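You operate a simulated robot arm through the tools that you are given. There is no shell and no other tool. Be economical: measure what you need, move in short steps, check, and stop when the job is done.

You run a simulated robot arm. Do the job below in one go: nothing can be reset, and whatever is moved stays where it is left.

Task
Fully charge the emptiest power bank and stand it in the tan tray.
Fine: it charges in the dock's pocket with the dock on; switch the dock off before you lift it out.

The check looks at the end state, three seconds after you hand in, the way a careful person would. Anything else that was tipped, shoved, dropped, spilled or broken makes it a failure.

Robot
A 7-joint arm with a two-finger parallel gripper, fixed in place. Base frame: the origin is at the foot of the arm, x ahead of it, y to its left, z up. Lengths are in mm, angles in rad, forces in N, time in s.
With the tool pointing down near the work surface it reaches from about 240 to 620 mm from the base axis. Its first joint turns from -1.152 to 1.152 rad. Payload 2.6 kg.
The TCP is the grasp point between the finger pads, 30 mm short of the fingertips. In the tool frame z runs along the fingers and y along their closing line. The gripper opens to 94 mm. The fingers are 28 mm wide and 10 mm thick; the gripper's body (50 by 96 mm) begins 55 mm behind the TCP.
Orientation is that of the tool frame in the base frame, as a unit quaternion [x, y, z, w]. With the fingers straight down and closing along the base's y, the tool's x points along the base's -x, its y along +y and its z along -z.

Tools
- The arm moves only by the tool jog_arm. Its argument "plan" is a list of rows, each a list of 7 numbers: the shift along the tool's x, y, z in units of 100 mm (1.0 is 100 mm), then the turn, a rotation vector about the tool's x, y, z in units of 180 degrees (1.0 is 180 degrees), then the opening, from 0 (shut) to 1 (fully open). In form: [[dx, dy, dz, rx, ry, rz, claw], ...]. A call has 1 to 10 rows; each row is the pose to reach, as a shift and turn from the pose commanded when the call began, along the tool's axes at that moment. A call with a number of a shift or a turn outside -1 to 1 is refused whole. Each row takes 0.2 s and may step no farther than 50 mm and 0.15 rad from the row before; otherwise, or with a gripper value out of range, the whole call is refused. Where a pose cannot be reached the arm comes as near as it can. A force on the tool above 70 N (or 10 N above the force at the start of the call, whichever is more), or a blocked arm, ends the call early, and 0.2 s more pass. Each finger travels about 72 mm/s and halts on what it meets, pressing with about 29 N; the grip force reading is that of the motor and also rises with nothing between the fingers. The clock runs only during rows and for 0.2 s after the last one: add rows that repeat a pose to give the fingers time. The reply holds the time, the measured pose of the TCP, the force on the tool along the base axes, the opening and the grip force, in the units named above and with some noise, and new pictures: "views" is both (left out), scene, wrist or none.
- Cameras (640 x 400 px; columns grow to the right, rows downward): "scene" is fixed at [29.3, 427.3, 562.8]; the picture's right is [-0.84, -0.54, 0.00], its down [-0.32, 0.49, -0.82] and it looks along [0.44, -0.68, -0.58] (base axes); focal length 265 px, centre (320, 200). "wrist" rides on the gripper at [76, 14, -102] in the tool frame; the picture's right is [-0.18, 0.98, 0.00], its down [-0.75, -0.14, -0.64] and it looks along [-0.63, -0.12, 0.77] (tool axes); focal length 243 px, centre (320, 200). There is no depth. A picture from a camera that has moved, and an enlarged one, comes with that camera's place and axes in the base frame and with its lens.
- close_up(camera, box): a new picture of the part [left, top, right, bottom] of that camera's present view, enlarged. It takes no simulated time.
- close_job(): hands the job in; it is judged then, once.

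Work in short steps. Places have to be worked out from the pictures, the camera data and where the tool is seen: move nearer, look again, correct. Check each grasp and each placing, and mend what went wrong. You have 120 turns and 170 pictures in all, those below and enlarged ones among them. Open the gripper and draw the arm clear of the work before you hand the job in, unless the task says otherwise; then end with one line.

The tools are called after ">>>" as name(argument=value, ...) on one line, values as JSON. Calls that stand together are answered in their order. jog_arm: Moves the arm, as the interface text tells. Its arguments: {"type":"object","properties":{"plan":{"type":"array","items":{"type":"array","items":{"type":"number"}}},"views":{"type":"string","enum":["both","scene","wrist","none"]}},"required":["plan"]} The other tools are called the same way: close_up (camera, box) takes an enlarged picture of a part of a camera's view; close_job () hands the job in.

At the start:

```text
time: 0.0
position: [230.4, -279.1, 392.6]
ee_rot: [0.0, 1.0, 0.001, 0.001]
ft_force: [0.3, -0.1, -0.4]
grip_width: 94.0
finger_force: 0.1
```

scene: 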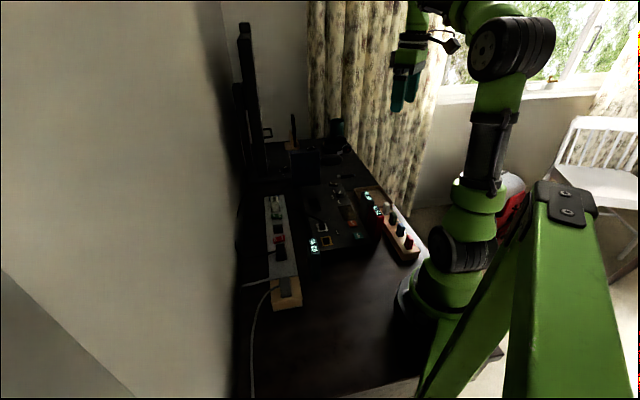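
wrist: 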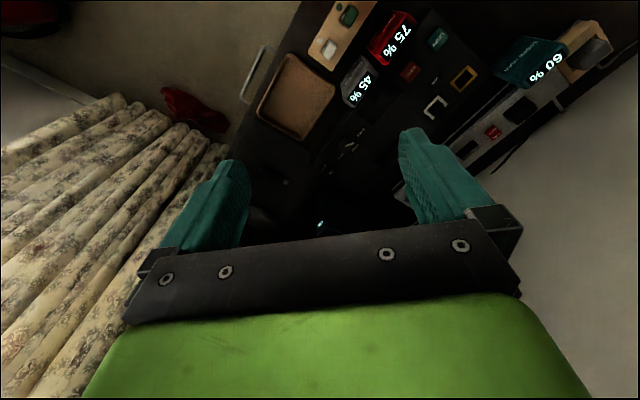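

The wrist view shows banks reading 75 %, 45 % and 60 %, a tan tray and some controls. I'll enlarge both views to see more detail.

>>> close_up(camera="wrist", box=[240, 0, 640, 250])

>>> close_up(camera="scene", box=[220, 90, 440, 310])

```text
1.60 times, centred on (440, 125) of wrist
camera zoom: at [152.9, -264.4, 496.0], right [0.18, 0.98, 0.0], down [0.75, -0.14, 0.64], along [0.63, -0.12, -0.77], focal length 388 px, centre (128, 320)
```

zoom: 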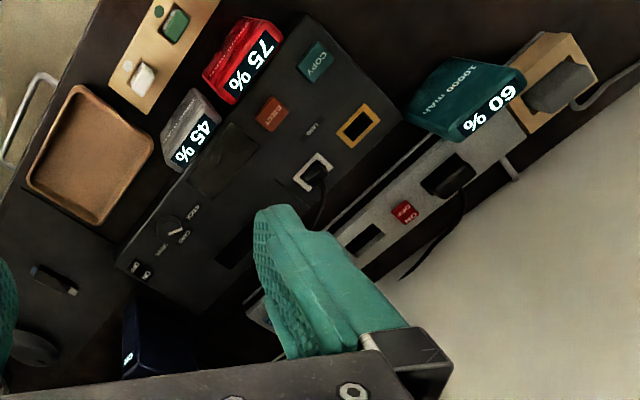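

```text
1.82 times, centred on (330, 200) of scene
camera zoom: at [29.3, 427.3, 562.8], right [-0.84, -0.54, 0.0], down [-0.32, 0.49, -0.82], along [0.44, -0.68, -0.58], focal length 481 px, centre (302, 200)
```

zoom: 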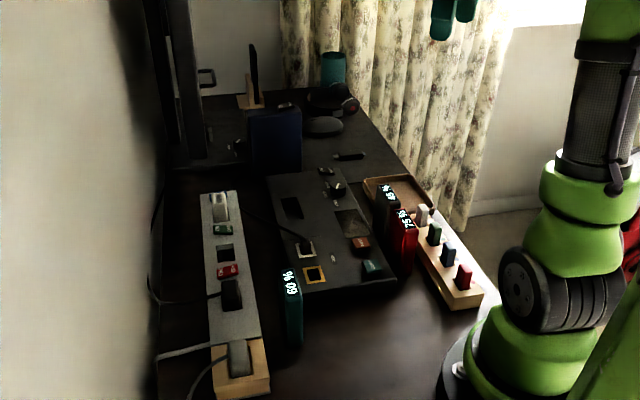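

There's also a navy device at the far side with a small display that I can't read yet. I'll move forward and toward +y at the same height to see it and the dock better.

>>> jog_arm(plan=[[-0.3, 0.3, 0, 0, 0, 0, 1], [-0.6, 0.6, 0, 0, 0, 0, 1], [-0.9, 0.9, 0, 0, 0, 0, 1], [-1.0, 1.0, 0, 0, 0, 0, 1]])

```text
time: 1.0
position: [330.8, -181.1, 392.3]
ee_rot: [0.0, 1.0, 0.0, 0.001]
ft_force: [-1.2, 0.4, -0.3]
grip_width: 94.2
finger_force: 0.1
camera wrist: at [254.4, -166.7, 495.9], right [0.18, 0.98, 0.0], down [0.75, -0.14, 0.64], along [0.63, -0.12, -0.77], focal length 243 px, centre (320, 200)
```

scene: 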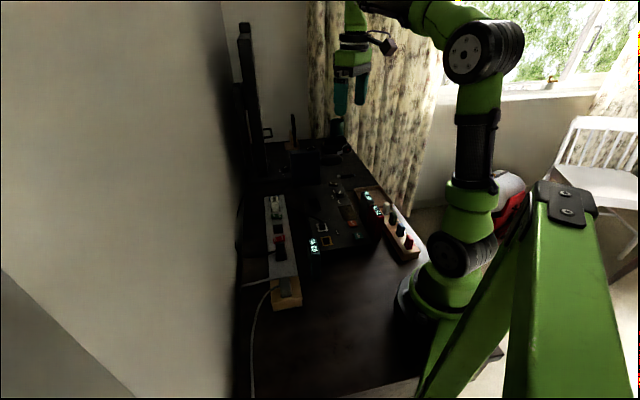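
wrist: 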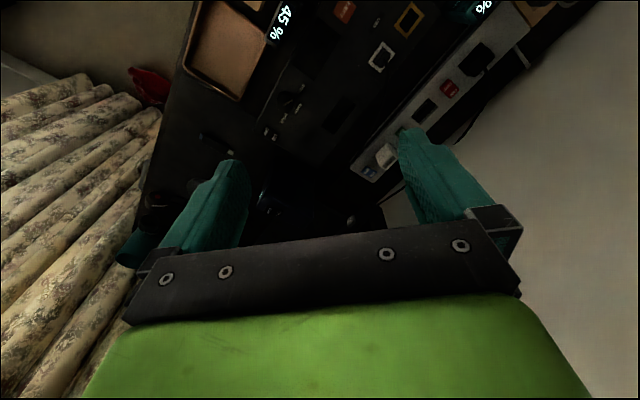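

I'll zoom in on the middle of the wrist view.

>>> close_up(camera="wrist", box=[200, 100, 424, 240])

>>> close_up(camera="wrist", box=[240, 0, 560, 200])

>>> close_up(camera="scene", box=[250, 120, 370, 200])

>>> close_up(camera="scene", box=[250, 180, 430, 310])

```text
2.86 times, centred on (312, 170) of wrist
camera zoom: at [254.4, -166.7, 495.9], right [0.18, 0.98, 0.0], down [0.75, -0.14, 0.64], along [0.63, -0.12, -0.77], focal length 693 px, centre (343, 286)
```

zoom: 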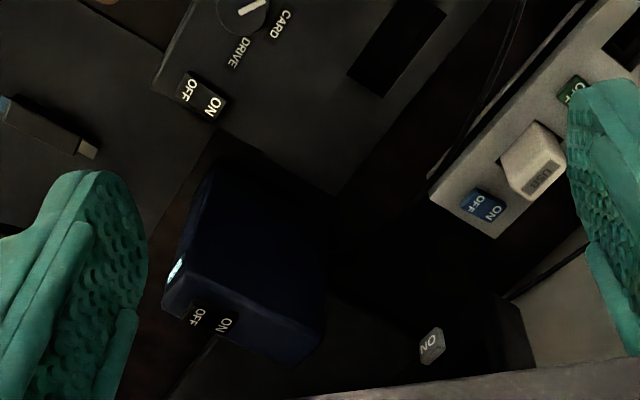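

```text
2.00 times, centred on (400, 100) of wrist
camera zoom: at [254.4, -166.7, 495.9], right [0.18, 0.98, 0.0], down [0.75, -0.14, 0.64], along [0.63, -0.12, -0.77], focal length 485 px, centre (160, 400)
```

zoom: 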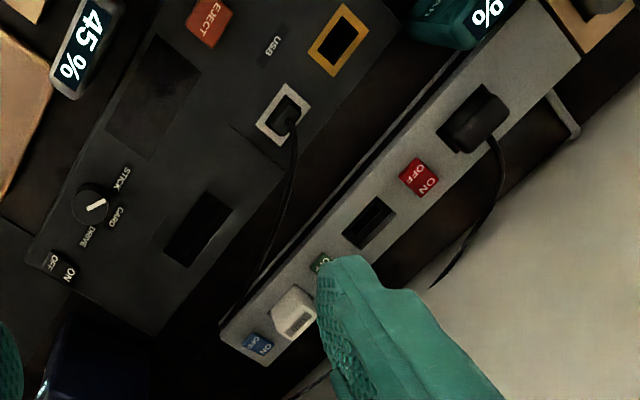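

```text
5.00 times, centred on (310, 160) of scene
camera zoom: at [29.3, 427.3, 562.8], right [-0.84, -0.54, 0.0], down [-0.32, 0.49, -0.82], along [0.44, -0.68, -0.58], focal length 1323 px, centre (370, 400)
```

zoom: 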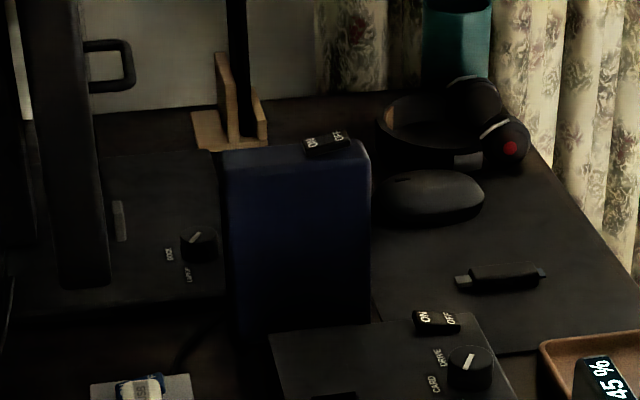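

```text
3.08 times, centred on (340, 245) of scene
camera zoom: at [29.3, 427.3, 562.8], right [-0.84, -0.54, 0.0], down [-0.32, 0.49, -0.82], along [0.44, -0.68, -0.58], focal length 814 px, centre (258, 62)
```

zoom: 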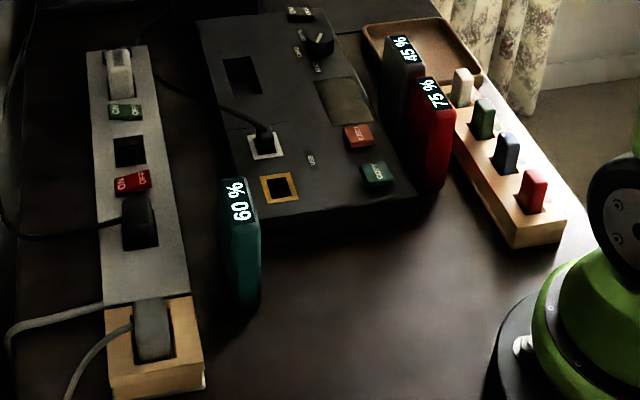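

I need to see the far area. I'll move forward another 90 mm, keeping the height.

>>> jog_arm(plan=[[-0.3, 0, 0, 0, 0, 0, 1], [-0.6, 0, 0, 0, 0, 0, 1], [-0.9, 0, 0, 0, 0, 0, 1]])

>>> close_up(camera="wrist", box=[160, 0, 480, 200])

```text
time: 1.8
position: [421.6, -178.4, 392.4]
ee_rot: [0.0, 1.0, 0.0, 0.0]
ft_force: [0.2, -0.7, 0.5]
grip_width: 94.0
finger_force: 0.2
camera wrist: at [345.3, -163.8, 495.3], right [0.18, 0.98, 0.0], down [0.75, -0.14, 0.64], along [0.63, -0.12, -0.77], focal length 243 px, centre (320, 200)
```

scene: 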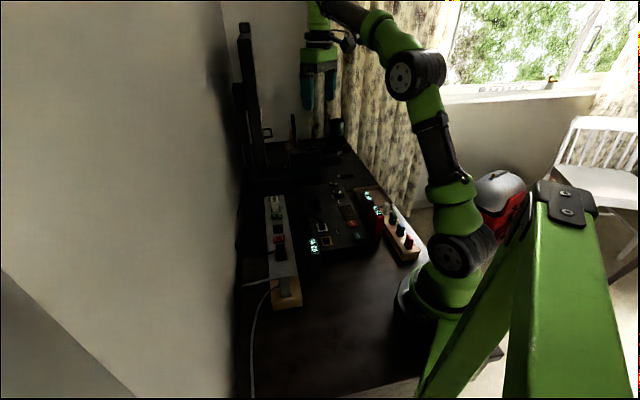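
wrist: 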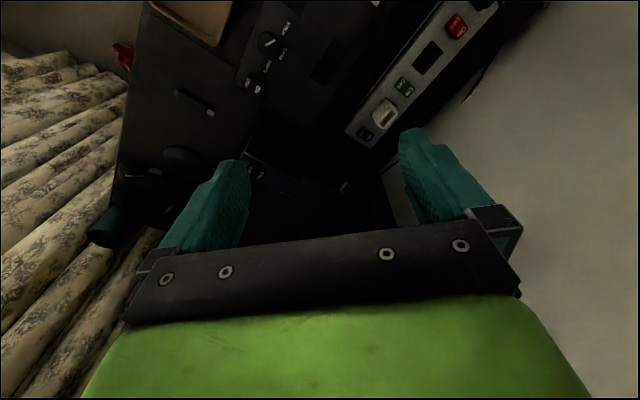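

```text
2.00 times, centred on (320, 100) of wrist
camera zoom: at [345.3, -163.8, 495.3], right [0.18, 0.98, 0.0], down [0.75, -0.14, 0.64], along [0.63, -0.12, -0.77], focal length 485 px, centre (320, 400)
```

zoom: 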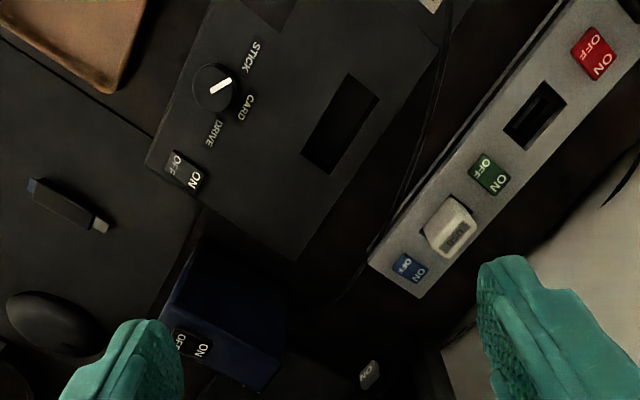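

The dock seems to be the dark panel with the pocket, the knob and an ON/OFF rocker. I'll enlarge the switches to see which state they're in.

>>> close_up(camera="wrist", box=[225, 15, 305, 105])

>>> close_up(camera="wrist", box=[240, 130, 400, 230])

>>> close_up(camera="wrist", box=[340, 0, 480, 150])

```text
4.44 times, centred on (265, 60) of wrist
camera zoom: at [345.3, -163.8, 495.3], right [0.18, 0.98, 0.0], down [0.75, -0.14, 0.64], along [0.63, -0.12, -0.77], focal length 1078 px, centre (564, 822)
```

zoom: 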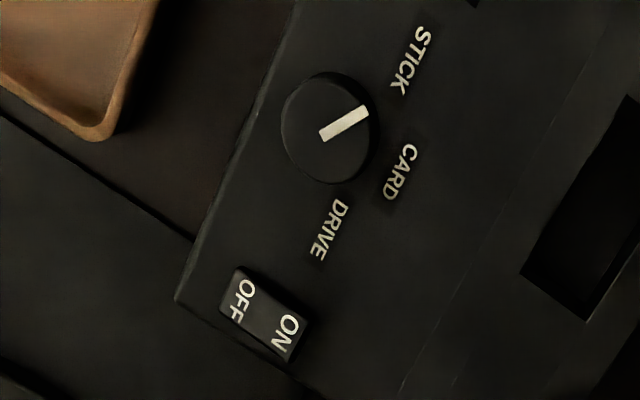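

```text
4.00 times, centred on (320, 180) of wrist
camera zoom: at [345.3, -163.8, 495.3], right [0.18, 0.98, 0.0], down [0.75, -0.14, 0.64], along [0.63, -0.12, -0.77], focal length 970 px, centre (320, 280)
```

zoom: 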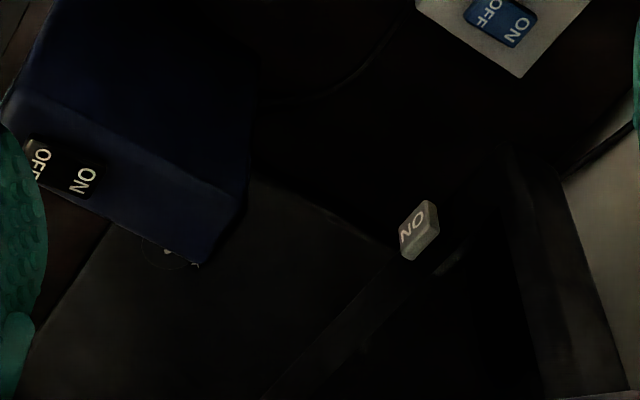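

```text
2.67 times, centred on (410, 75) of wrist
camera zoom: at [345.3, -163.8, 495.3], right [0.18, 0.98, 0.0], down [0.75, -0.14, 0.64], along [0.63, -0.12, -0.77], focal length 647 px, centre (80, 533)
```

zoom: 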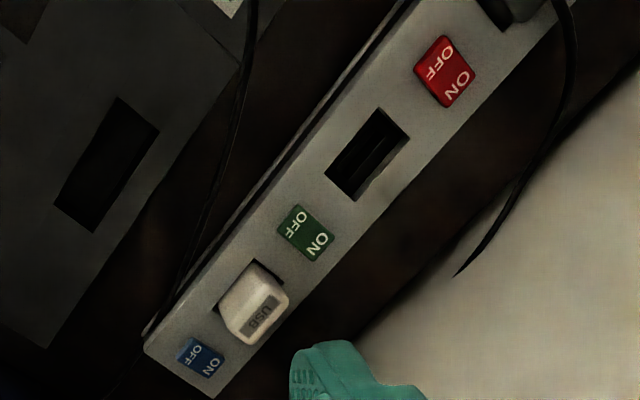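

I need to know what the lit mark on the −y side of the navy box is. I'll move toward −y and back a little to look at it.

>>> jog_arm(plan=[[0.2, -0.4, 0, 0, 0, 0, 1], [0.35, -0.8, 0, 0, 0, 0, 1], [0.4, -1.0, 0, 0, 0, 0.04, 1], [0.4, -1.0, 0, 0, 0, 0.08, 1], [0.4, -1.0, 0, 0, 0, 0.12, 1], [0.4, -1.0, 0, 0, 0, 0.16, 1]], views="wrist")

```text
time: 3.2
position: [380.8, -280.6, 393.1]
ee_rot: [0.25, 0.968, 0.001, 0.001]
ft_force: [0.3, 0.0, 0.0]
grip_width: 94.0
finger_force: 0.1
camera wrist: at [319.2, -229.4, 496.1], right [0.64, 0.77, 0.0], down [0.59, -0.49, 0.64], along [0.5, -0.41, -0.77], focal length 243 px, centre (320, 200)
```

wrist: 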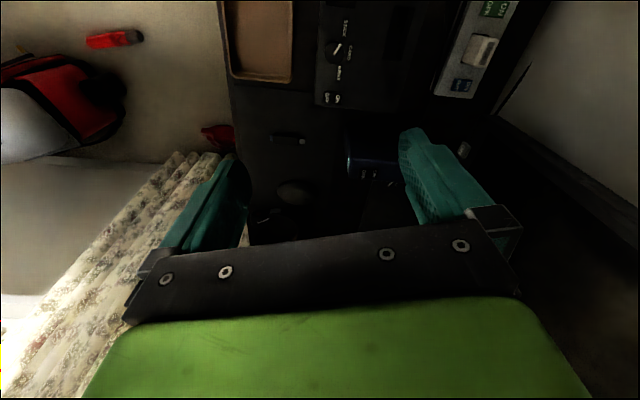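

>>> close_up(camera="wrist", box=[310, 100, 430, 220])

>>> close_up(camera="wrist", box=[300, 0, 540, 130])

```text
3.33 times, centred on (370, 160) of wrist
camera zoom: at [319.2, -229.4, 496.1], right [0.64, 0.77, 0.0], down [0.59, -0.49, 0.64], along [0.5, -0.41, -0.77], focal length 809 px, centre (153, 333)
```

zoom: 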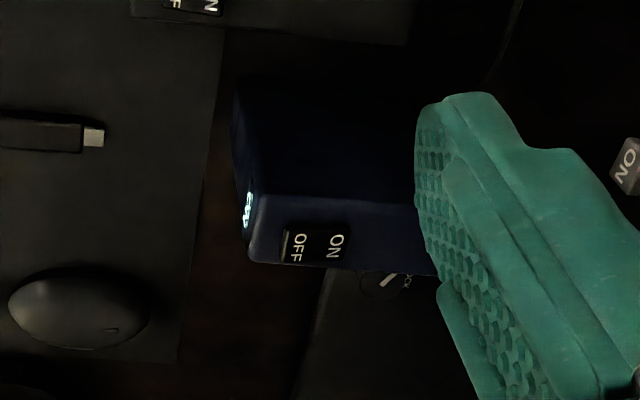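

```text
2.67 times, centred on (420, 65) of wrist
camera zoom: at [319.2, -229.4, 496.1], right [0.64, 0.77, 0.0], down [0.59, -0.49, 0.64], along [0.5, -0.41, -0.77], focal length 647 px, centre (53, 560)
```

zoom: 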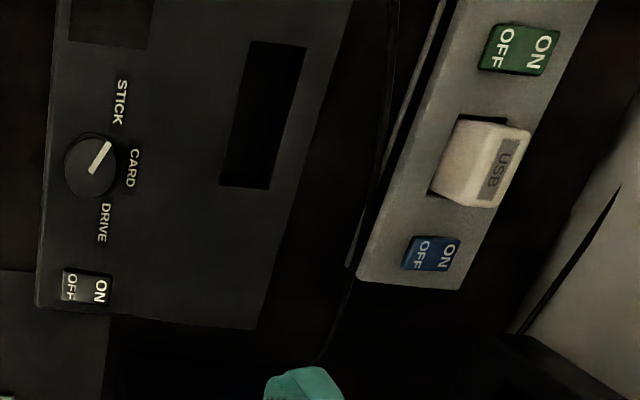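

The navy box at about (540,-315), 150 mm tall, has a display and a switch of its own, and I need to read the digits. I'll turn back and move toward −y so the wrist camera looks at that face.

>>> jog_arm(plan=[[-0.1, -0.15, 0, 0, 0, -0.04, 1], [-0.2, -0.3, 0.1, 0, 0, -0.08, 1], [-0.3, -0.45, 0.2, 0, 0, -0.12, 1], [-0.4, -0.6, 0.3, 0, 0, -0.16, 1], [-0.55, -0.75, 0.4, 0, 0, -0.2, 1], [-0.7, -0.85, 0.4, 0, 0, -0.24, 1], [-0.72, -0.85, 0.4, 0, 0, -0.28, 1]], views="wrist")

>>> close_up(camera="wrist", box=[220, 60, 440, 240])

```text
time: 4.8
position: [405.2, -364.8, 319.9]
ee_rot: [-0.19, 0.982, -0.003, 0.003]
ft_force: [0.1, 0.4, -0.2]
grip_width: 93.8
finger_force: 0.0
out of reach, approached as far as the arm can: row 4, 5, 6, 7
camera wrist: at [327.0, -379.5, 422.8], right [-0.19, 0.98, -0.01], down [0.75, 0.15, 0.65], along [0.64, 0.12, -0.76], focal length 243 px, centre (320, 200)
```

wrist: 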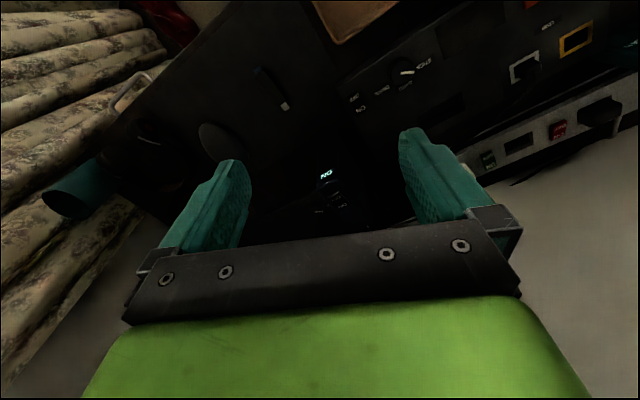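

```text
2.22 times, centred on (330, 150) of wrist
camera zoom: at [327.0, -379.5, 422.8], right [-0.19, 0.98, -0.01], down [0.75, 0.15, 0.65], along [0.64, 0.12, -0.76], focal length 539 px, centre (298, 311)
```

zoom: 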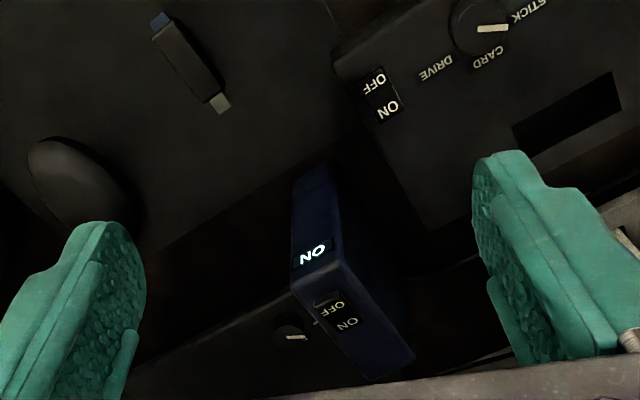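

That display just reads "ON": the navy box is an external drive that's running, so I leave it alone. The 45 % bank is the emptiest, and I estimate the dock pocket at about (432,-164), 71×26 mm, long axis near −43°. Now I'll go back for a closer look at the banks.

>>> jog_arm(plan=[[0.1, 0.4, 0, 0, 0, 0.04, 1], [0.15, 0.8, 0, 0, 0, 0.08, 1], [0.2, 1.0, 0, 0, 0, 0.12, 1]], views="none")

```text
time: 5.6
position: [348.8, -279.9, 317.1]
ee_rot: [0.0, 1.0, 0.0, 0.001]
ft_force: [-0.7, 0.0, 0.5]
grip_width: 94.1
finger_force: 0.0
```

Now level and unrotated, I'll move back so the banks come into view.

>>> jog_arm(plan=[[0.3, 0.33, 0, 0, 0, 0, 1], [0.6, 0.66, 0, 0, 0, 0, 1], [0.9, 0.95, -0.1, 0, 0, 0, 1]], views="wrist")

>>> close_up(camera="wrist", box=[160, 0, 400, 150])

```text
time: 6.4
position: [255.3, -185.1, 325.4]
ee_rot: [-0.001, 1.0, 0.0, 0.001]
ft_force: [0.0, 0.9, -0.6]
grip_width: 94.1
finger_force: 0.1
camera wrist: at [179.5, -170.1, 429.6], right [0.18, 0.98, 0.0], down [0.75, -0.14, 0.64], along [0.63, -0.12, -0.77], focal length 243 px, centre (320, 200)
```

wrist: 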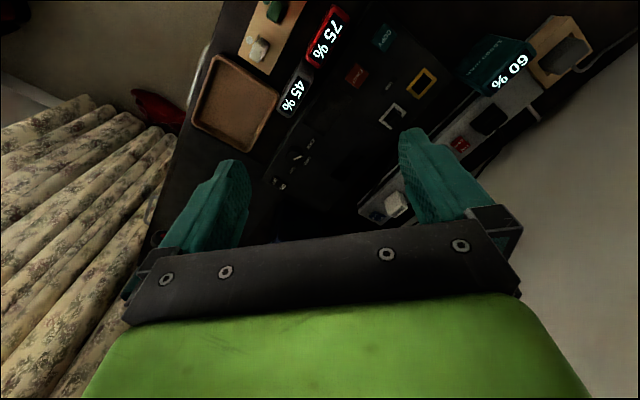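

```text
2.67 times, centred on (280, 75) of wrist
camera zoom: at [179.5, -170.1, 429.6], right [0.18, 0.98, 0.0], down [0.75, -0.14, 0.64], along [0.63, -0.12, -0.77], focal length 647 px, centre (427, 533)
```

zoom: 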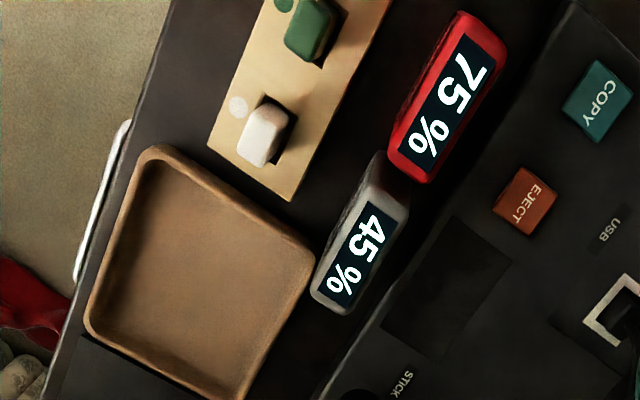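

The 45 % bank's top centre triangulates to about (273,-223,95), and the 75 % bank stands end to end with it at about (220,-165). I'll turn the tool about 42° so the fingers close across the bank's thickness, and hover above it to check.

>>> jog_arm(plan=[[-0.05, -0.1, 0.15, 0, 0, 0.045, 0.7], [-0.1, -0.2, 0.3, 0, 0, 0.09, 0.7], [-0.14, -0.3, 0.5, 0, 0, 0.135, 0.7], [-0.177, -0.38, 0.7, 0, 0, 0.18, 0.7], [-0.177, -0.38, 0.9, 0, 0, 0.22, 0.7], [-0.177, -0.38, 1.0, 0, 0, 0.236, 0.7]], views="wrist")

>>> close_up(camera="wrist", box=[200, 0, 440, 200])

```text
time: 7.8
position: [275.6, -221.9, 227.5]
ee_rot: [0.363, 0.932, 0.0, 0.0]
ft_force: [0.2, 0.1, 0.4]
grip_width: 65.8
finger_force: 0.1
camera wrist: at [229.3, -160.2, 330.8], right [0.8, 0.6, 0.0], down [0.46, -0.61, 0.64], along [0.38, -0.51, -0.77], focal length 243 px, centre (320, 200)
```

wrist: 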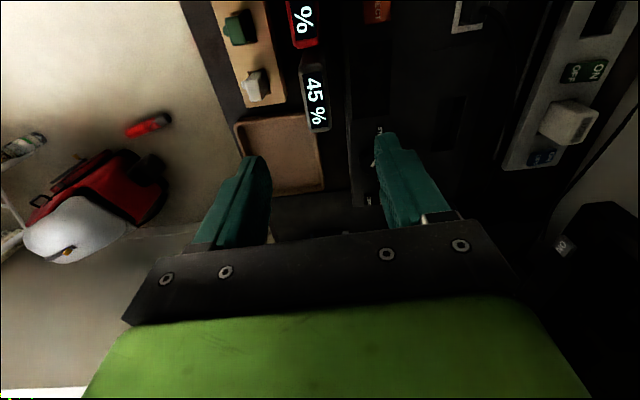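

```text
2.00 times, centred on (320, 100) of wrist
camera zoom: at [229.3, -160.2, 330.8], right [0.8, 0.6, 0.0], down [0.46, -0.61, 0.64], along [0.38, -0.51, -0.77], focal length 485 px, centre (320, 400)
```

zoom: 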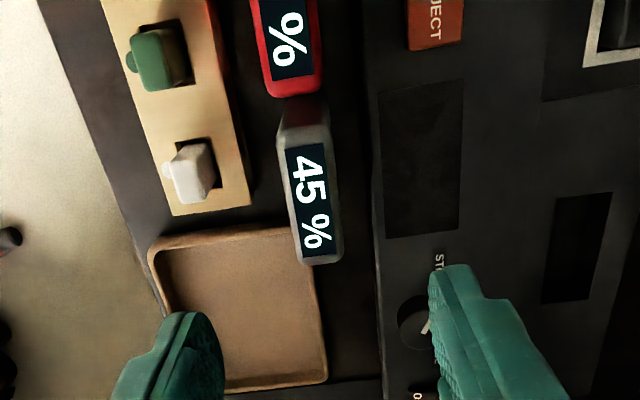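

The fingers are aligned with the bank. Its top centre is about (272,-223), so I'll shift about 3 mm, narrow the opening and come down part way.

>>> jog_arm(plan=[[0.02, -0.03, 0.3, 0, 0, 0.004, 0.55], [0.02, -0.03, 0.6, 0, 0, 0.006, 0.55], [0.02, -0.03, 0.9, 0, 0, 0.006, 0.55]], views="wrist")

>>> close_up(camera="wrist", box=[200, 50, 440, 250])

```text
time: 8.6
position: [272.7, -223.2, 137.2]
ee_rot: [0.371, 0.928, 0.0, 0.001]
ft_force: [0.2, 0.0, -0.2]
grip_width: 51.9
finger_force: 0.1
camera wrist: at [226.9, -160.3, 240.6], right [0.81, 0.59, 0.0], down [0.45, -0.62, 0.64], along [0.38, -0.52, -0.77], focal length 243 px, centre (320, 200)
```

wrist: 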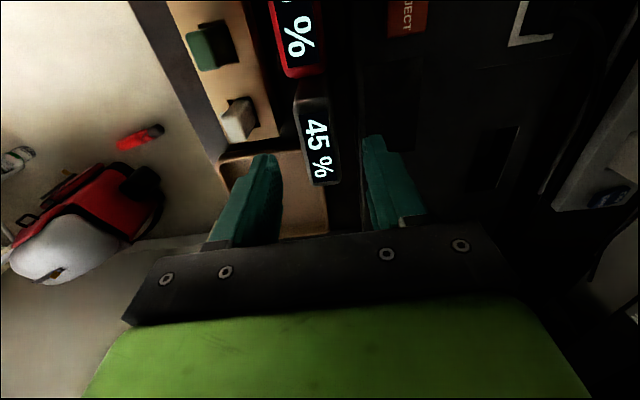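

```text
2.00 times, centred on (320, 150) of wrist
camera zoom: at [226.9, -160.3, 240.6], right [0.81, 0.59, 0.0], down [0.45, -0.62, 0.64], along [0.38, -0.52, -0.77], focal length 485 px, centre (320, 300)
```

zoom: 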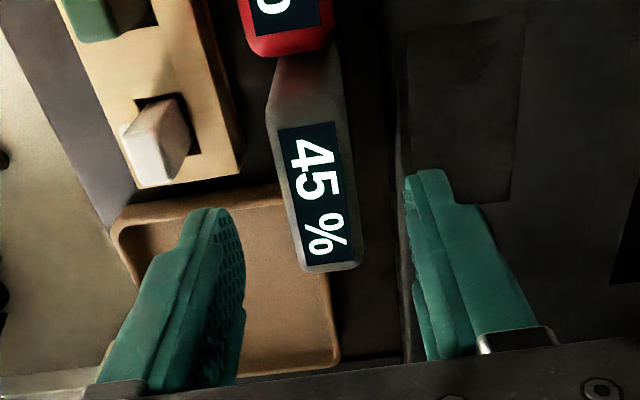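

The bank sits mid-way between the fingers, with its long axis near −45°. I'll trim the rotation 2°, lower to z≈74 and close.

>>> jog_arm(plan=[[0.03, 0, 0.25, 0, 0, 0.01, 0.55], [0.03, 0, 0.5, 0, 0, 0.01, 0.55], [0.03, 0, 0.63, 0, 0, 0.01, 0.55]], views="wrist")

```text
time: 9.4
position: [269.2, -219.7, 73.9]
ee_rot: [0.385, 0.923, 0.0, -0.001]
ft_force: [-0.1, 0.1, 0.1]
grip_width: 51.6
finger_force: 0.0
camera wrist: at [225.4, -155.8, 178.7], right [0.83, 0.56, 0.0], down [0.43, -0.64, 0.64], along [0.36, -0.53, -0.77], focal length 243 px, centre (320, 200)
```

wrist: 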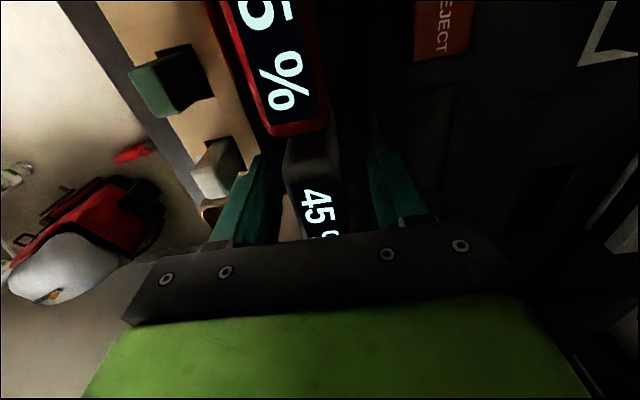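

Both fingers straddle the bank without touching anything. Closing now.

>>> jog_arm(plan=[[0, 0, 0, 0, 0, 0, 0.3], [0, 0, 0, 0, 0, 0, 0.1], [0, 0, 0, 0, 0, 0, 0.1], [0, 0, 0, 0, 0, 0, 0.1]], views="wrist")

```text
time: 10.4
position: [269.5, -220.6, 75.8]
ee_rot: [0.386, 0.923, 0.0, 0.0]
ft_force: [0.1, -1.1, -0.5]
grip_width: 28.9
finger_force: 28.8
camera wrist: at [225.3, -155.9, 178.8], right [0.83, 0.56, 0.0], down [0.43, -0.64, 0.64], along [0.36, -0.53, -0.77], focal length 243 px, centre (320, 200)
```

wrist: 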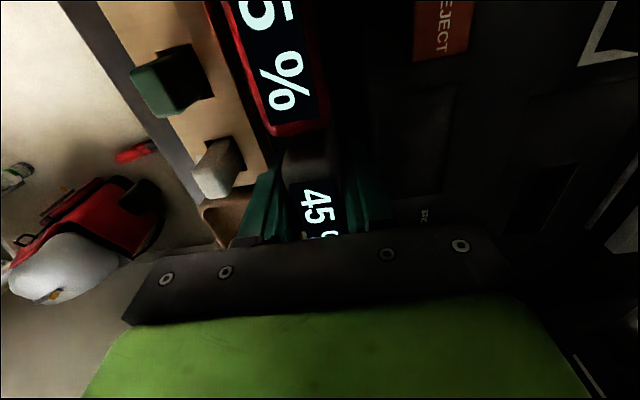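

The grip holds at 28.9 mm and 28.8 N. I'll lift straight up.

>>> jog_arm(plan=[[0, 0, -0.2, 0, 0, 0, 0.1], [0, 0, -0.6, 0, 0, 0, 0.1], [0, 0, -1.0, 0, 0, 0, 0.1]])

```text
time: 11.2
position: [269.6, -220.4, 175.5]
ee_rot: [0.385, 0.923, 0.0, 0.0]
ft_force: [0.0, -0.6, -2.1]
grip_width: 29.2
finger_force: 29.8
camera wrist: at [226.6, -156.5, 280.1], right [0.83, 0.56, 0.0], down [0.43, -0.64, 0.64], along [0.36, -0.53, -0.77], focal length 243 px, centre (320, 200)
```

scene: 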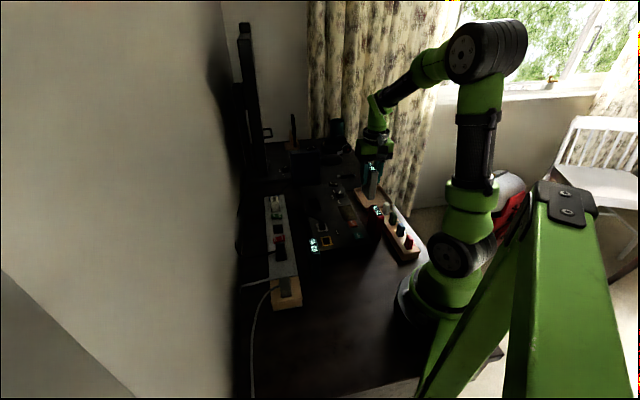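
wrist: 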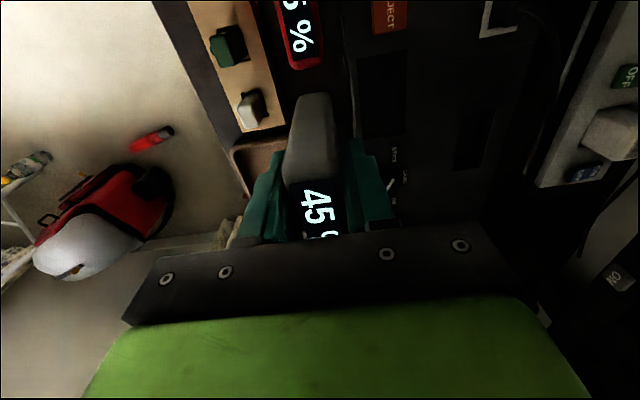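

The bank is clear. I'll carry it across toward the pocket at about (436,-163) in two moves.

>>> jog_arm(plan=[[-0.15, 0.35, -0.05, 0, 0, 0, 0.1], [-0.3, 0.7, -0.1, 0, 0, 0, 0.1], [-0.4, 0.98, -0.1, 0, 0, 0, 0.1]], views="wrist")

>>> close_up(camera="wrist", box=[240, 0, 480, 200])

```text
time: 12.0
position: [368.5, -181.9, 188.9]
ee_rot: [0.386, 0.923, 0.0, 0.0]
ft_force: [-0.4, 0.3, -2.6]
grip_width: 29.3
finger_force: 28.9
camera wrist: at [324.9, -117.7, 291.6], right [0.83, 0.56, 0.0], down [0.43, -0.64, 0.64], along [0.36, -0.53, -0.77], focal length 243 px, centre (320, 200)
```

wrist: 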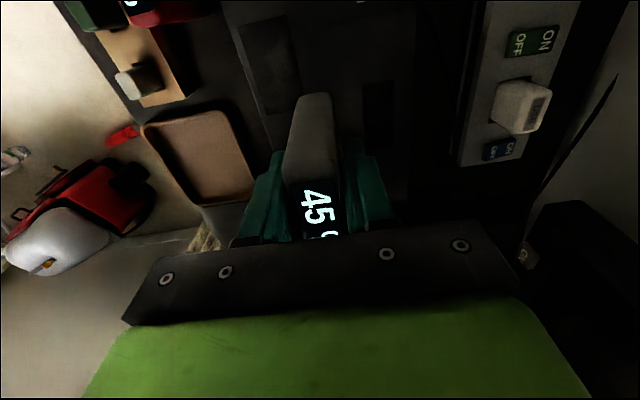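

```text
2.00 times, centred on (360, 100) of wrist
camera zoom: at [324.9, -117.7, 291.6], right [0.83, 0.56, 0.0], down [0.43, -0.64, 0.64], along [0.36, -0.53, -0.77], focal length 485 px, centre (240, 400)
```

zoom: 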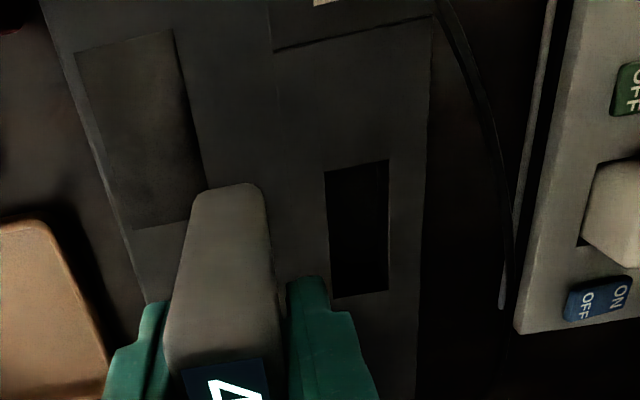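

The pocket is now well resolved: about 72×31 mm, centre (435,-166), axis −45°, which matches the tool. I'll move over it and lower to leave about 20 mm of clearance.

>>> jog_arm(plan=[[-0.16, 0.3, 0, 0, 0, 0, 0.1], [-0.33, 0.587, 0.1, 0, 0, 0, 0.1], [-0.33, 0.587, 0.4, 0, 0, 0, 0.1], [-0.33, 0.587, 0.55, 0, 0, 0, 0.1]])

>>> close_up(camera="wrist", box=[230, 50, 430, 240])

>>> close_up(camera="scene", box=[270, 150, 370, 250])

```text
time: 13.0
position: [434.3, -162.8, 129.6]
ee_rot: [0.386, 0.922, 0.0, 0.0]
ft_force: [-0.6, -0.1, -2.4]
grip_width: 29.1
finger_force: 29.0
camera wrist: at [389.7, -97.9, 234.0], right [0.83, 0.56, 0.0], down [0.43, -0.64, 0.64], along [0.36, -0.53, -0.77], focal length 243 px, centre (320, 200)
```

scene: 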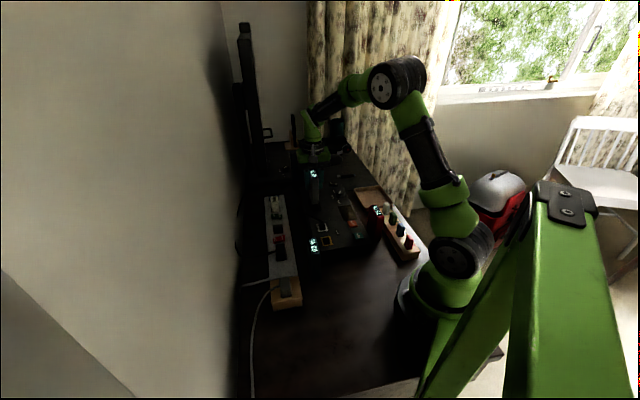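
wrist: 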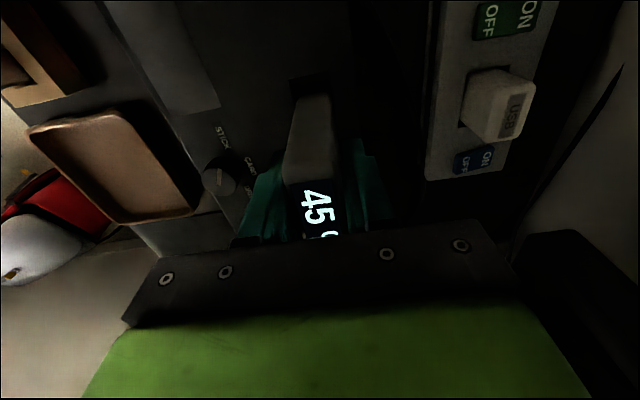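

```text
2.11 times, centred on (330, 145) of wrist
camera zoom: at [389.7, -97.9, 234.0], right [0.83, 0.56, 0.0], down [0.43, -0.64, 0.64], along [0.36, -0.53, -0.77], focal length 511 px, centre (299, 316)
```

zoom: 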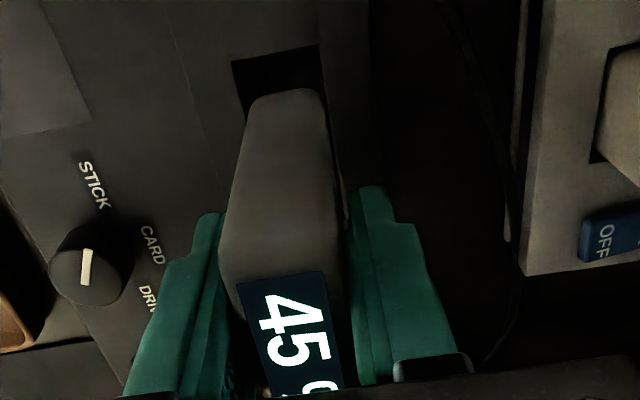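

```text
4.00 times, centred on (320, 200) of scene
camera zoom: at [29.3, 427.3, 562.8], right [-0.84, -0.54, 0.0], down [-0.32, 0.49, -0.82], along [0.44, -0.68, -0.58], focal length 1058 px, centre (320, 200)
```

zoom: 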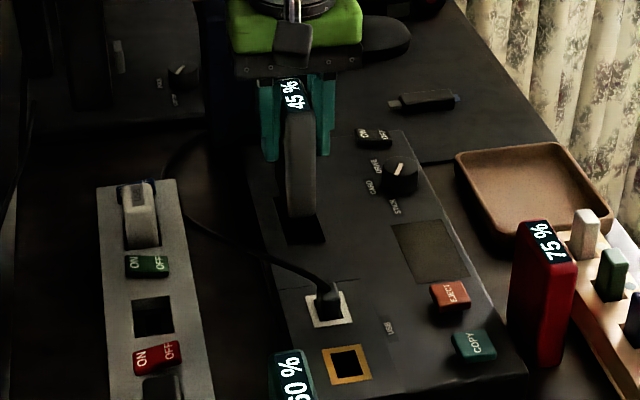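

The pocket lies about 3 mm toward tool −y of the bank, so I'll shift by that and lower 14 mm, to just above the rim.

>>> jog_arm(plan=[[0, -0.028, 0, 0, 0, 0, 0.1], [0, -0.028, 0.08, 0, 0, 0, 0.1], [0, -0.028, 0.14, 0, 0, 0, 0.1]], views="none")

>>> close_up(camera="wrist", box=[260, 70, 380, 160])

>>> close_up(camera="scene", box=[290, 160, 350, 220])

```text
time: 13.8
position: [432.2, -163.4, 114.6]
ee_rot: [0.385, 0.923, 0.0, -0.002]
ft_force: [0.1, -0.5, -2.9]
grip_width: 29.1
finger_force: 28.5
```

```text
4.44 times, centred on (320, 115) of wrist
camera zoom: at [387.6, -99.8, 219.0], right [0.83, 0.56, 0.0], down [0.43, -0.64, 0.64], along [0.36, -0.53, -0.77], focal length 1078 px, centre (320, 578)
```

zoom: 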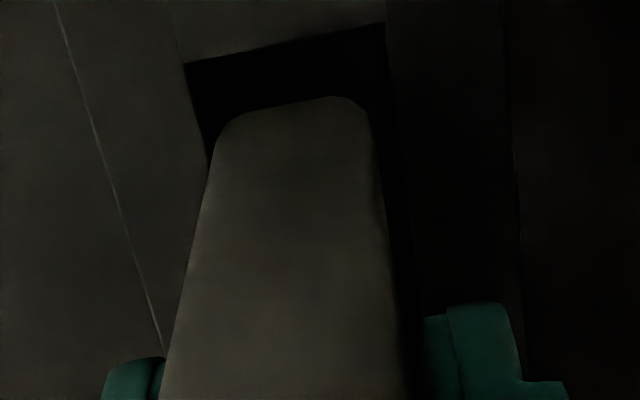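

```text
6.67 times, centred on (320, 190) of scene
camera zoom: at [29.3, 427.3, 562.8], right [-0.84, -0.54, 0.0], down [-0.32, 0.49, -0.82], along [0.44, -0.68, -0.58], focal length 1764 px, centre (320, 267)
```

zoom: 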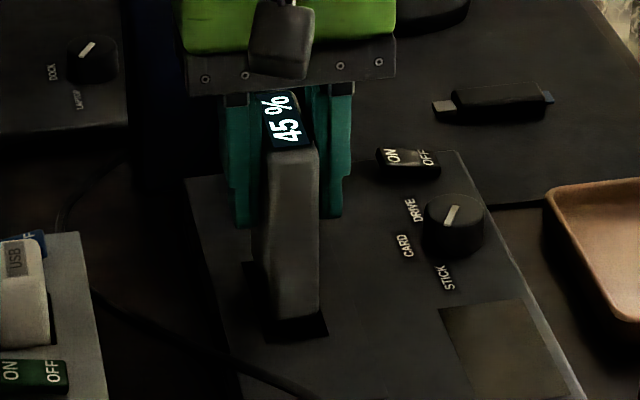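

The bank looks centred over the pocket. Lowering it in gradually.

>>> jog_arm(plan=[[0, 0, 0.05, 0, 0, 0, 0.1], [0, 0, 0.1, 0, 0, 0, 0.1], [0, 0, 0.15, 0, 0, 0, 0.1]], views="none")

>>> close_up(camera="wrist", box=[260, 70, 380, 160])

>>> close_up(camera="scene", box=[290, 160, 350, 220])

```text
time: 14.6
position: [431.9, -164.8, 100.2]
ee_rot: [0.385, 0.923, 0.0, 0.0]
ft_force: [-2.6, 2.3, -1.7]
grip_width: 29.2
finger_force: 29.2
```

```text
4.44 times, centred on (320, 115) of wrist
camera zoom: at [388.0, -99.7, 204.1], right [0.83, 0.56, 0.0], down [0.43, -0.64, 0.64], along [0.36, -0.53, -0.77], focal length 1078 px, centre (320, 578)
```

zoom: 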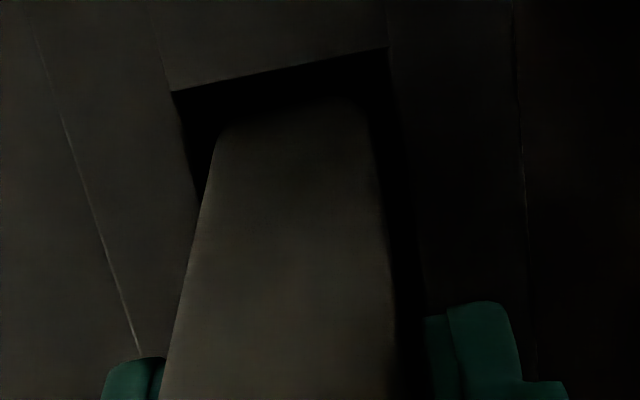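

```text
6.67 times, centred on (320, 190) of scene
camera zoom: at [29.3, 427.3, 562.8], right [-0.84, -0.54, 0.0], down [-0.32, 0.49, -0.82], along [0.44, -0.68, -0.58], focal length 1764 px, centre (320, 267)
```

zoom: 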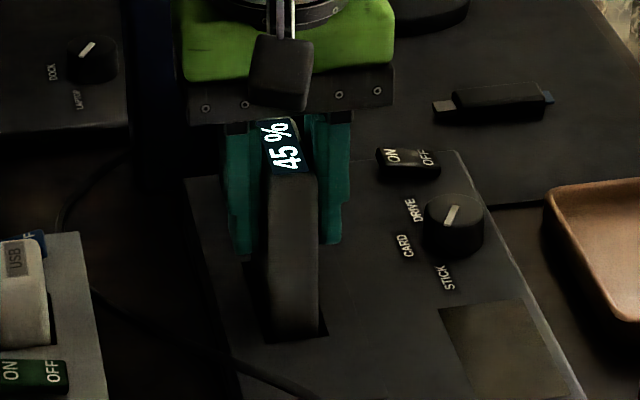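

The bank is 12 mm into the pocket with only about 3 N sideways. I'll ease 2 mm along tool +x and keep lowering in 5 mm steps.

>>> jog_arm(plan=[[0.02, 0, 0.03, 0, 0, 0, 0.1], [0.02, 0, 0.07, 0, 0, 0, 0.1], [0.02, 0, 0.11, 0, 0, 0, 0.1], [0.02, 0, 0.15, 0, 0, 0, 0.1]], views="none")

>>> close_up(camera="scene", box=[290, 160, 350, 220])

```text
time: 15.6
position: [429.9, -163.7, 85.8]
ee_rot: [0.386, 0.922, 0.0, 0.0]
ft_force: [0.1, 0.4, -1.7]
grip_width: 29.2
finger_force: 29.2
```

```text
6.67 times, centred on (320, 190) of scene
camera zoom: at [29.3, 427.3, 562.8], right [-0.84, -0.54, 0.0], down [-0.32, 0.49, -0.82], along [0.44, -0.68, -0.58], focal length 1764 px, centre (320, 267)
```

zoom: 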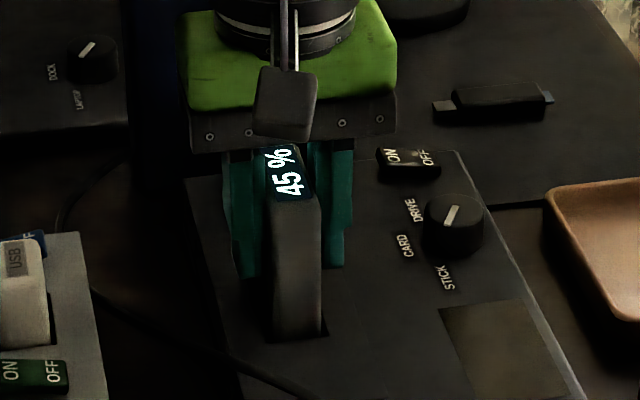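

Still no force, with the bank's bottom at about z≈10. I'll go a few millimetres more until I feel the floor.

>>> jog_arm(plan=[[0, 0, 0.03, 0, 0, 0, 0.1], [0, 0, 0.05, 0, 0, 0, 0.1], [0, 0, 0.07, 0, 0, 0, 0.1]], views="none")

```text
time: 16.4
position: [432.7, -165.6, 81.7]
ee_rot: [0.386, 0.923, 0.0, 0.004]
ft_force: [-5.0, 2.5, 27.8]
grip_width: 29.3
finger_force: 28.5
```

The floor is reached (about 28 N). I'll ease up 2 mm and release.

>>> jog_arm(plan=[[0, 0, -0.02, 0, 0, 0, 0.1], [0, 0, -0.02, 0, 0, 0, 0.45], [0, 0, -0.02, 0, 0, 0, 0.5], [0, 0, -0.02, 0, 0, 0, 0.5]], views="none")

>>> close_up(camera="scene", box=[290, 160, 350, 220])

```text
time: 17.4
position: [429.5, -164.4, 80.1]
ee_rot: [0.385, 0.923, 0.0, 0.0]
ft_force: [0.1, -0.3, -0.7]
grip_width: 46.7
finger_force: 0.1
```

```text
6.67 times, centred on (320, 190) of scene
camera zoom: at [29.3, 427.3, 562.8], right [-0.84, -0.54, 0.0], down [-0.32, 0.49, -0.82], along [0.44, -0.68, -0.58], focal length 1764 px, centre (320, 267)
```

zoom: 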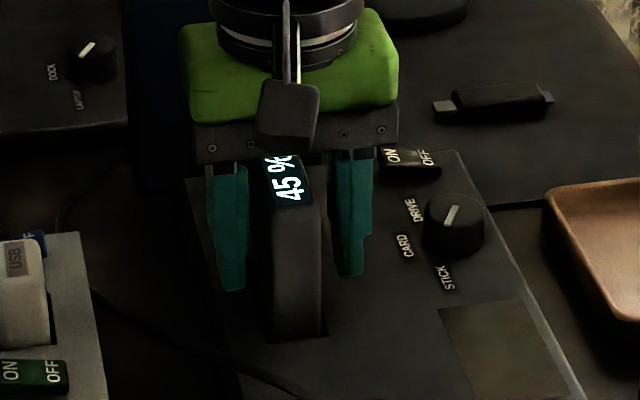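

Released; the bank stands in the pocket. I'll rise straight up and look again.

>>> jog_arm(plan=[[0, 0, -0.4, 0, 0, 0, 0.5], [0, 0, -0.8, 0, 0, 0, 0.5], [0, 0, -1.0, 0, 0, 0, 0.5]], views="wrist")

>>> close_up(camera="scene", box=[270, 150, 370, 250])

>>> close_up(camera="wrist", box=[200, 40, 440, 240])

```text
time: 18.2
position: [428.7, -163.4, 183.7]
ee_rot: [0.384, 0.923, 0.0, 0.0]
ft_force: [0.4, 0.0, 0.0]
grip_width: 47.0
finger_force: 0.1
camera wrist: at [384.3, -98.5, 286.5], right [0.83, 0.56, 0.0], down [0.43, -0.64, 0.64], along [0.36, -0.53, -0.77], focal length 243 px, centre (320, 200)
```

wrist: 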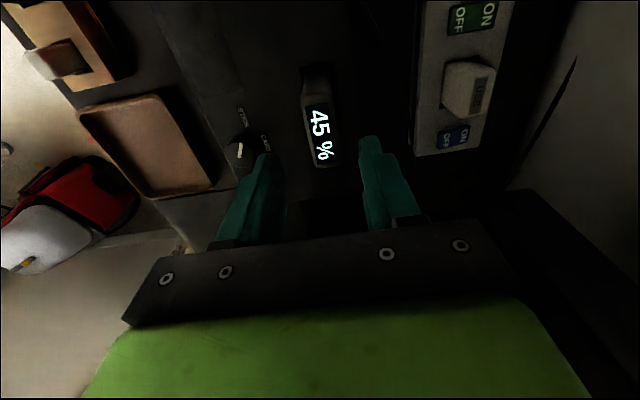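

```text
4.00 times, centred on (320, 200) of scene
camera zoom: at [29.3, 427.3, 562.8], right [-0.84, -0.54, 0.0], down [-0.32, 0.49, -0.82], along [0.44, -0.68, -0.58], focal length 1058 px, centre (320, 200)
```

zoom: 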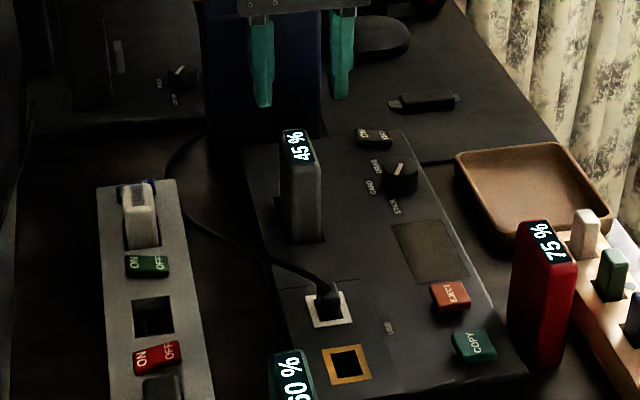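

```text
2.00 times, centred on (320, 140) of wrist
camera zoom: at [384.3, -98.5, 286.5], right [0.83, 0.56, 0.0], down [0.43, -0.64, 0.64], along [0.36, -0.53, -0.77], focal length 485 px, centre (320, 320)
```

zoom: 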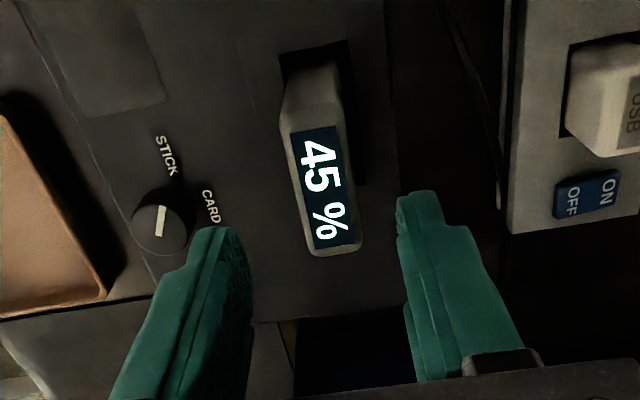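

The bank still reads 45 %, so the dock looks off. Its rocker is at about (441,-301,39), with ON on the inner side. I'll move over with the fingers closed and look.

>>> jog_arm(plan=[[-0.3, -0.25, 0, 0, 0, 0, 0], [-0.6, -0.5, 0, 0, 0, 0, 0], [-0.9, -0.77, 0, 0, 0, 0, 0], [-0.98, -0.77, 0.2, 0, 0, 0, 0]], views="wrist")

>>> close_up(camera="wrist", box=[220, 40, 420, 220])

>>> close_up(camera="scene", box=[290, 130, 370, 210])

```text
time: 19.2
position: [443.6, -285.9, 158.7]
ee_rot: [0.386, 0.922, 0.0, 0.0]
ft_force: [-0.6, -0.4, -0.6]
grip_width: 0.2
finger_force: 28.8
camera wrist: at [398.8, -222.3, 262.6], right [0.83, 0.56, 0.0], down [0.43, -0.64, 0.64], along [0.36, -0.53, -0.77], focal length 243 px, centre (320, 200)
```

wrist: 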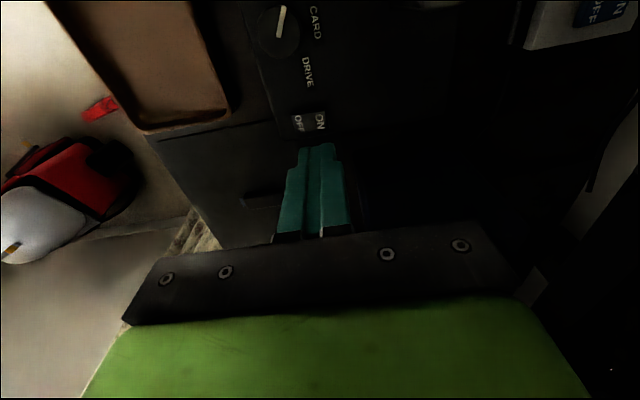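

```text
2.22 times, centred on (320, 130) of wrist
camera zoom: at [398.8, -222.3, 262.6], right [0.83, 0.56, 0.0], down [0.43, -0.64, 0.64], along [0.36, -0.53, -0.77], focal length 539 px, centre (320, 356)
```

zoom: 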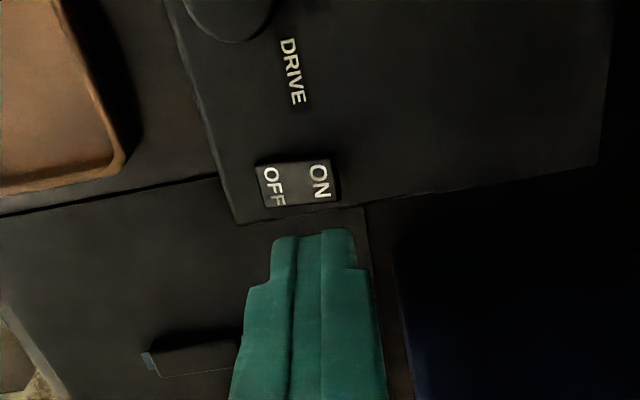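

```text
5.00 times, centred on (330, 170) of scene
camera zoom: at [29.3, 427.3, 562.8], right [-0.84, -0.54, 0.0], down [-0.32, 0.49, -0.82], along [0.44, -0.68, -0.58], focal length 1323 px, centre (270, 350)
```

zoom: 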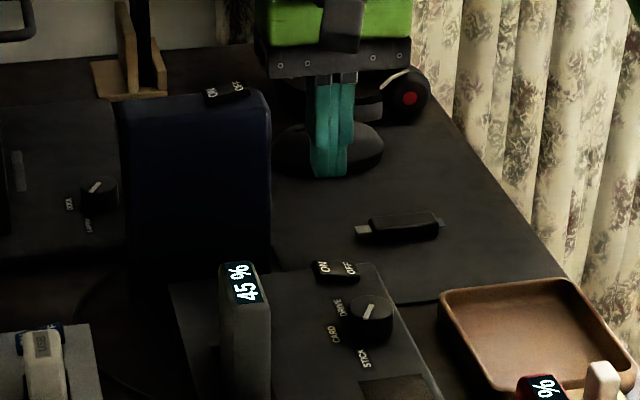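

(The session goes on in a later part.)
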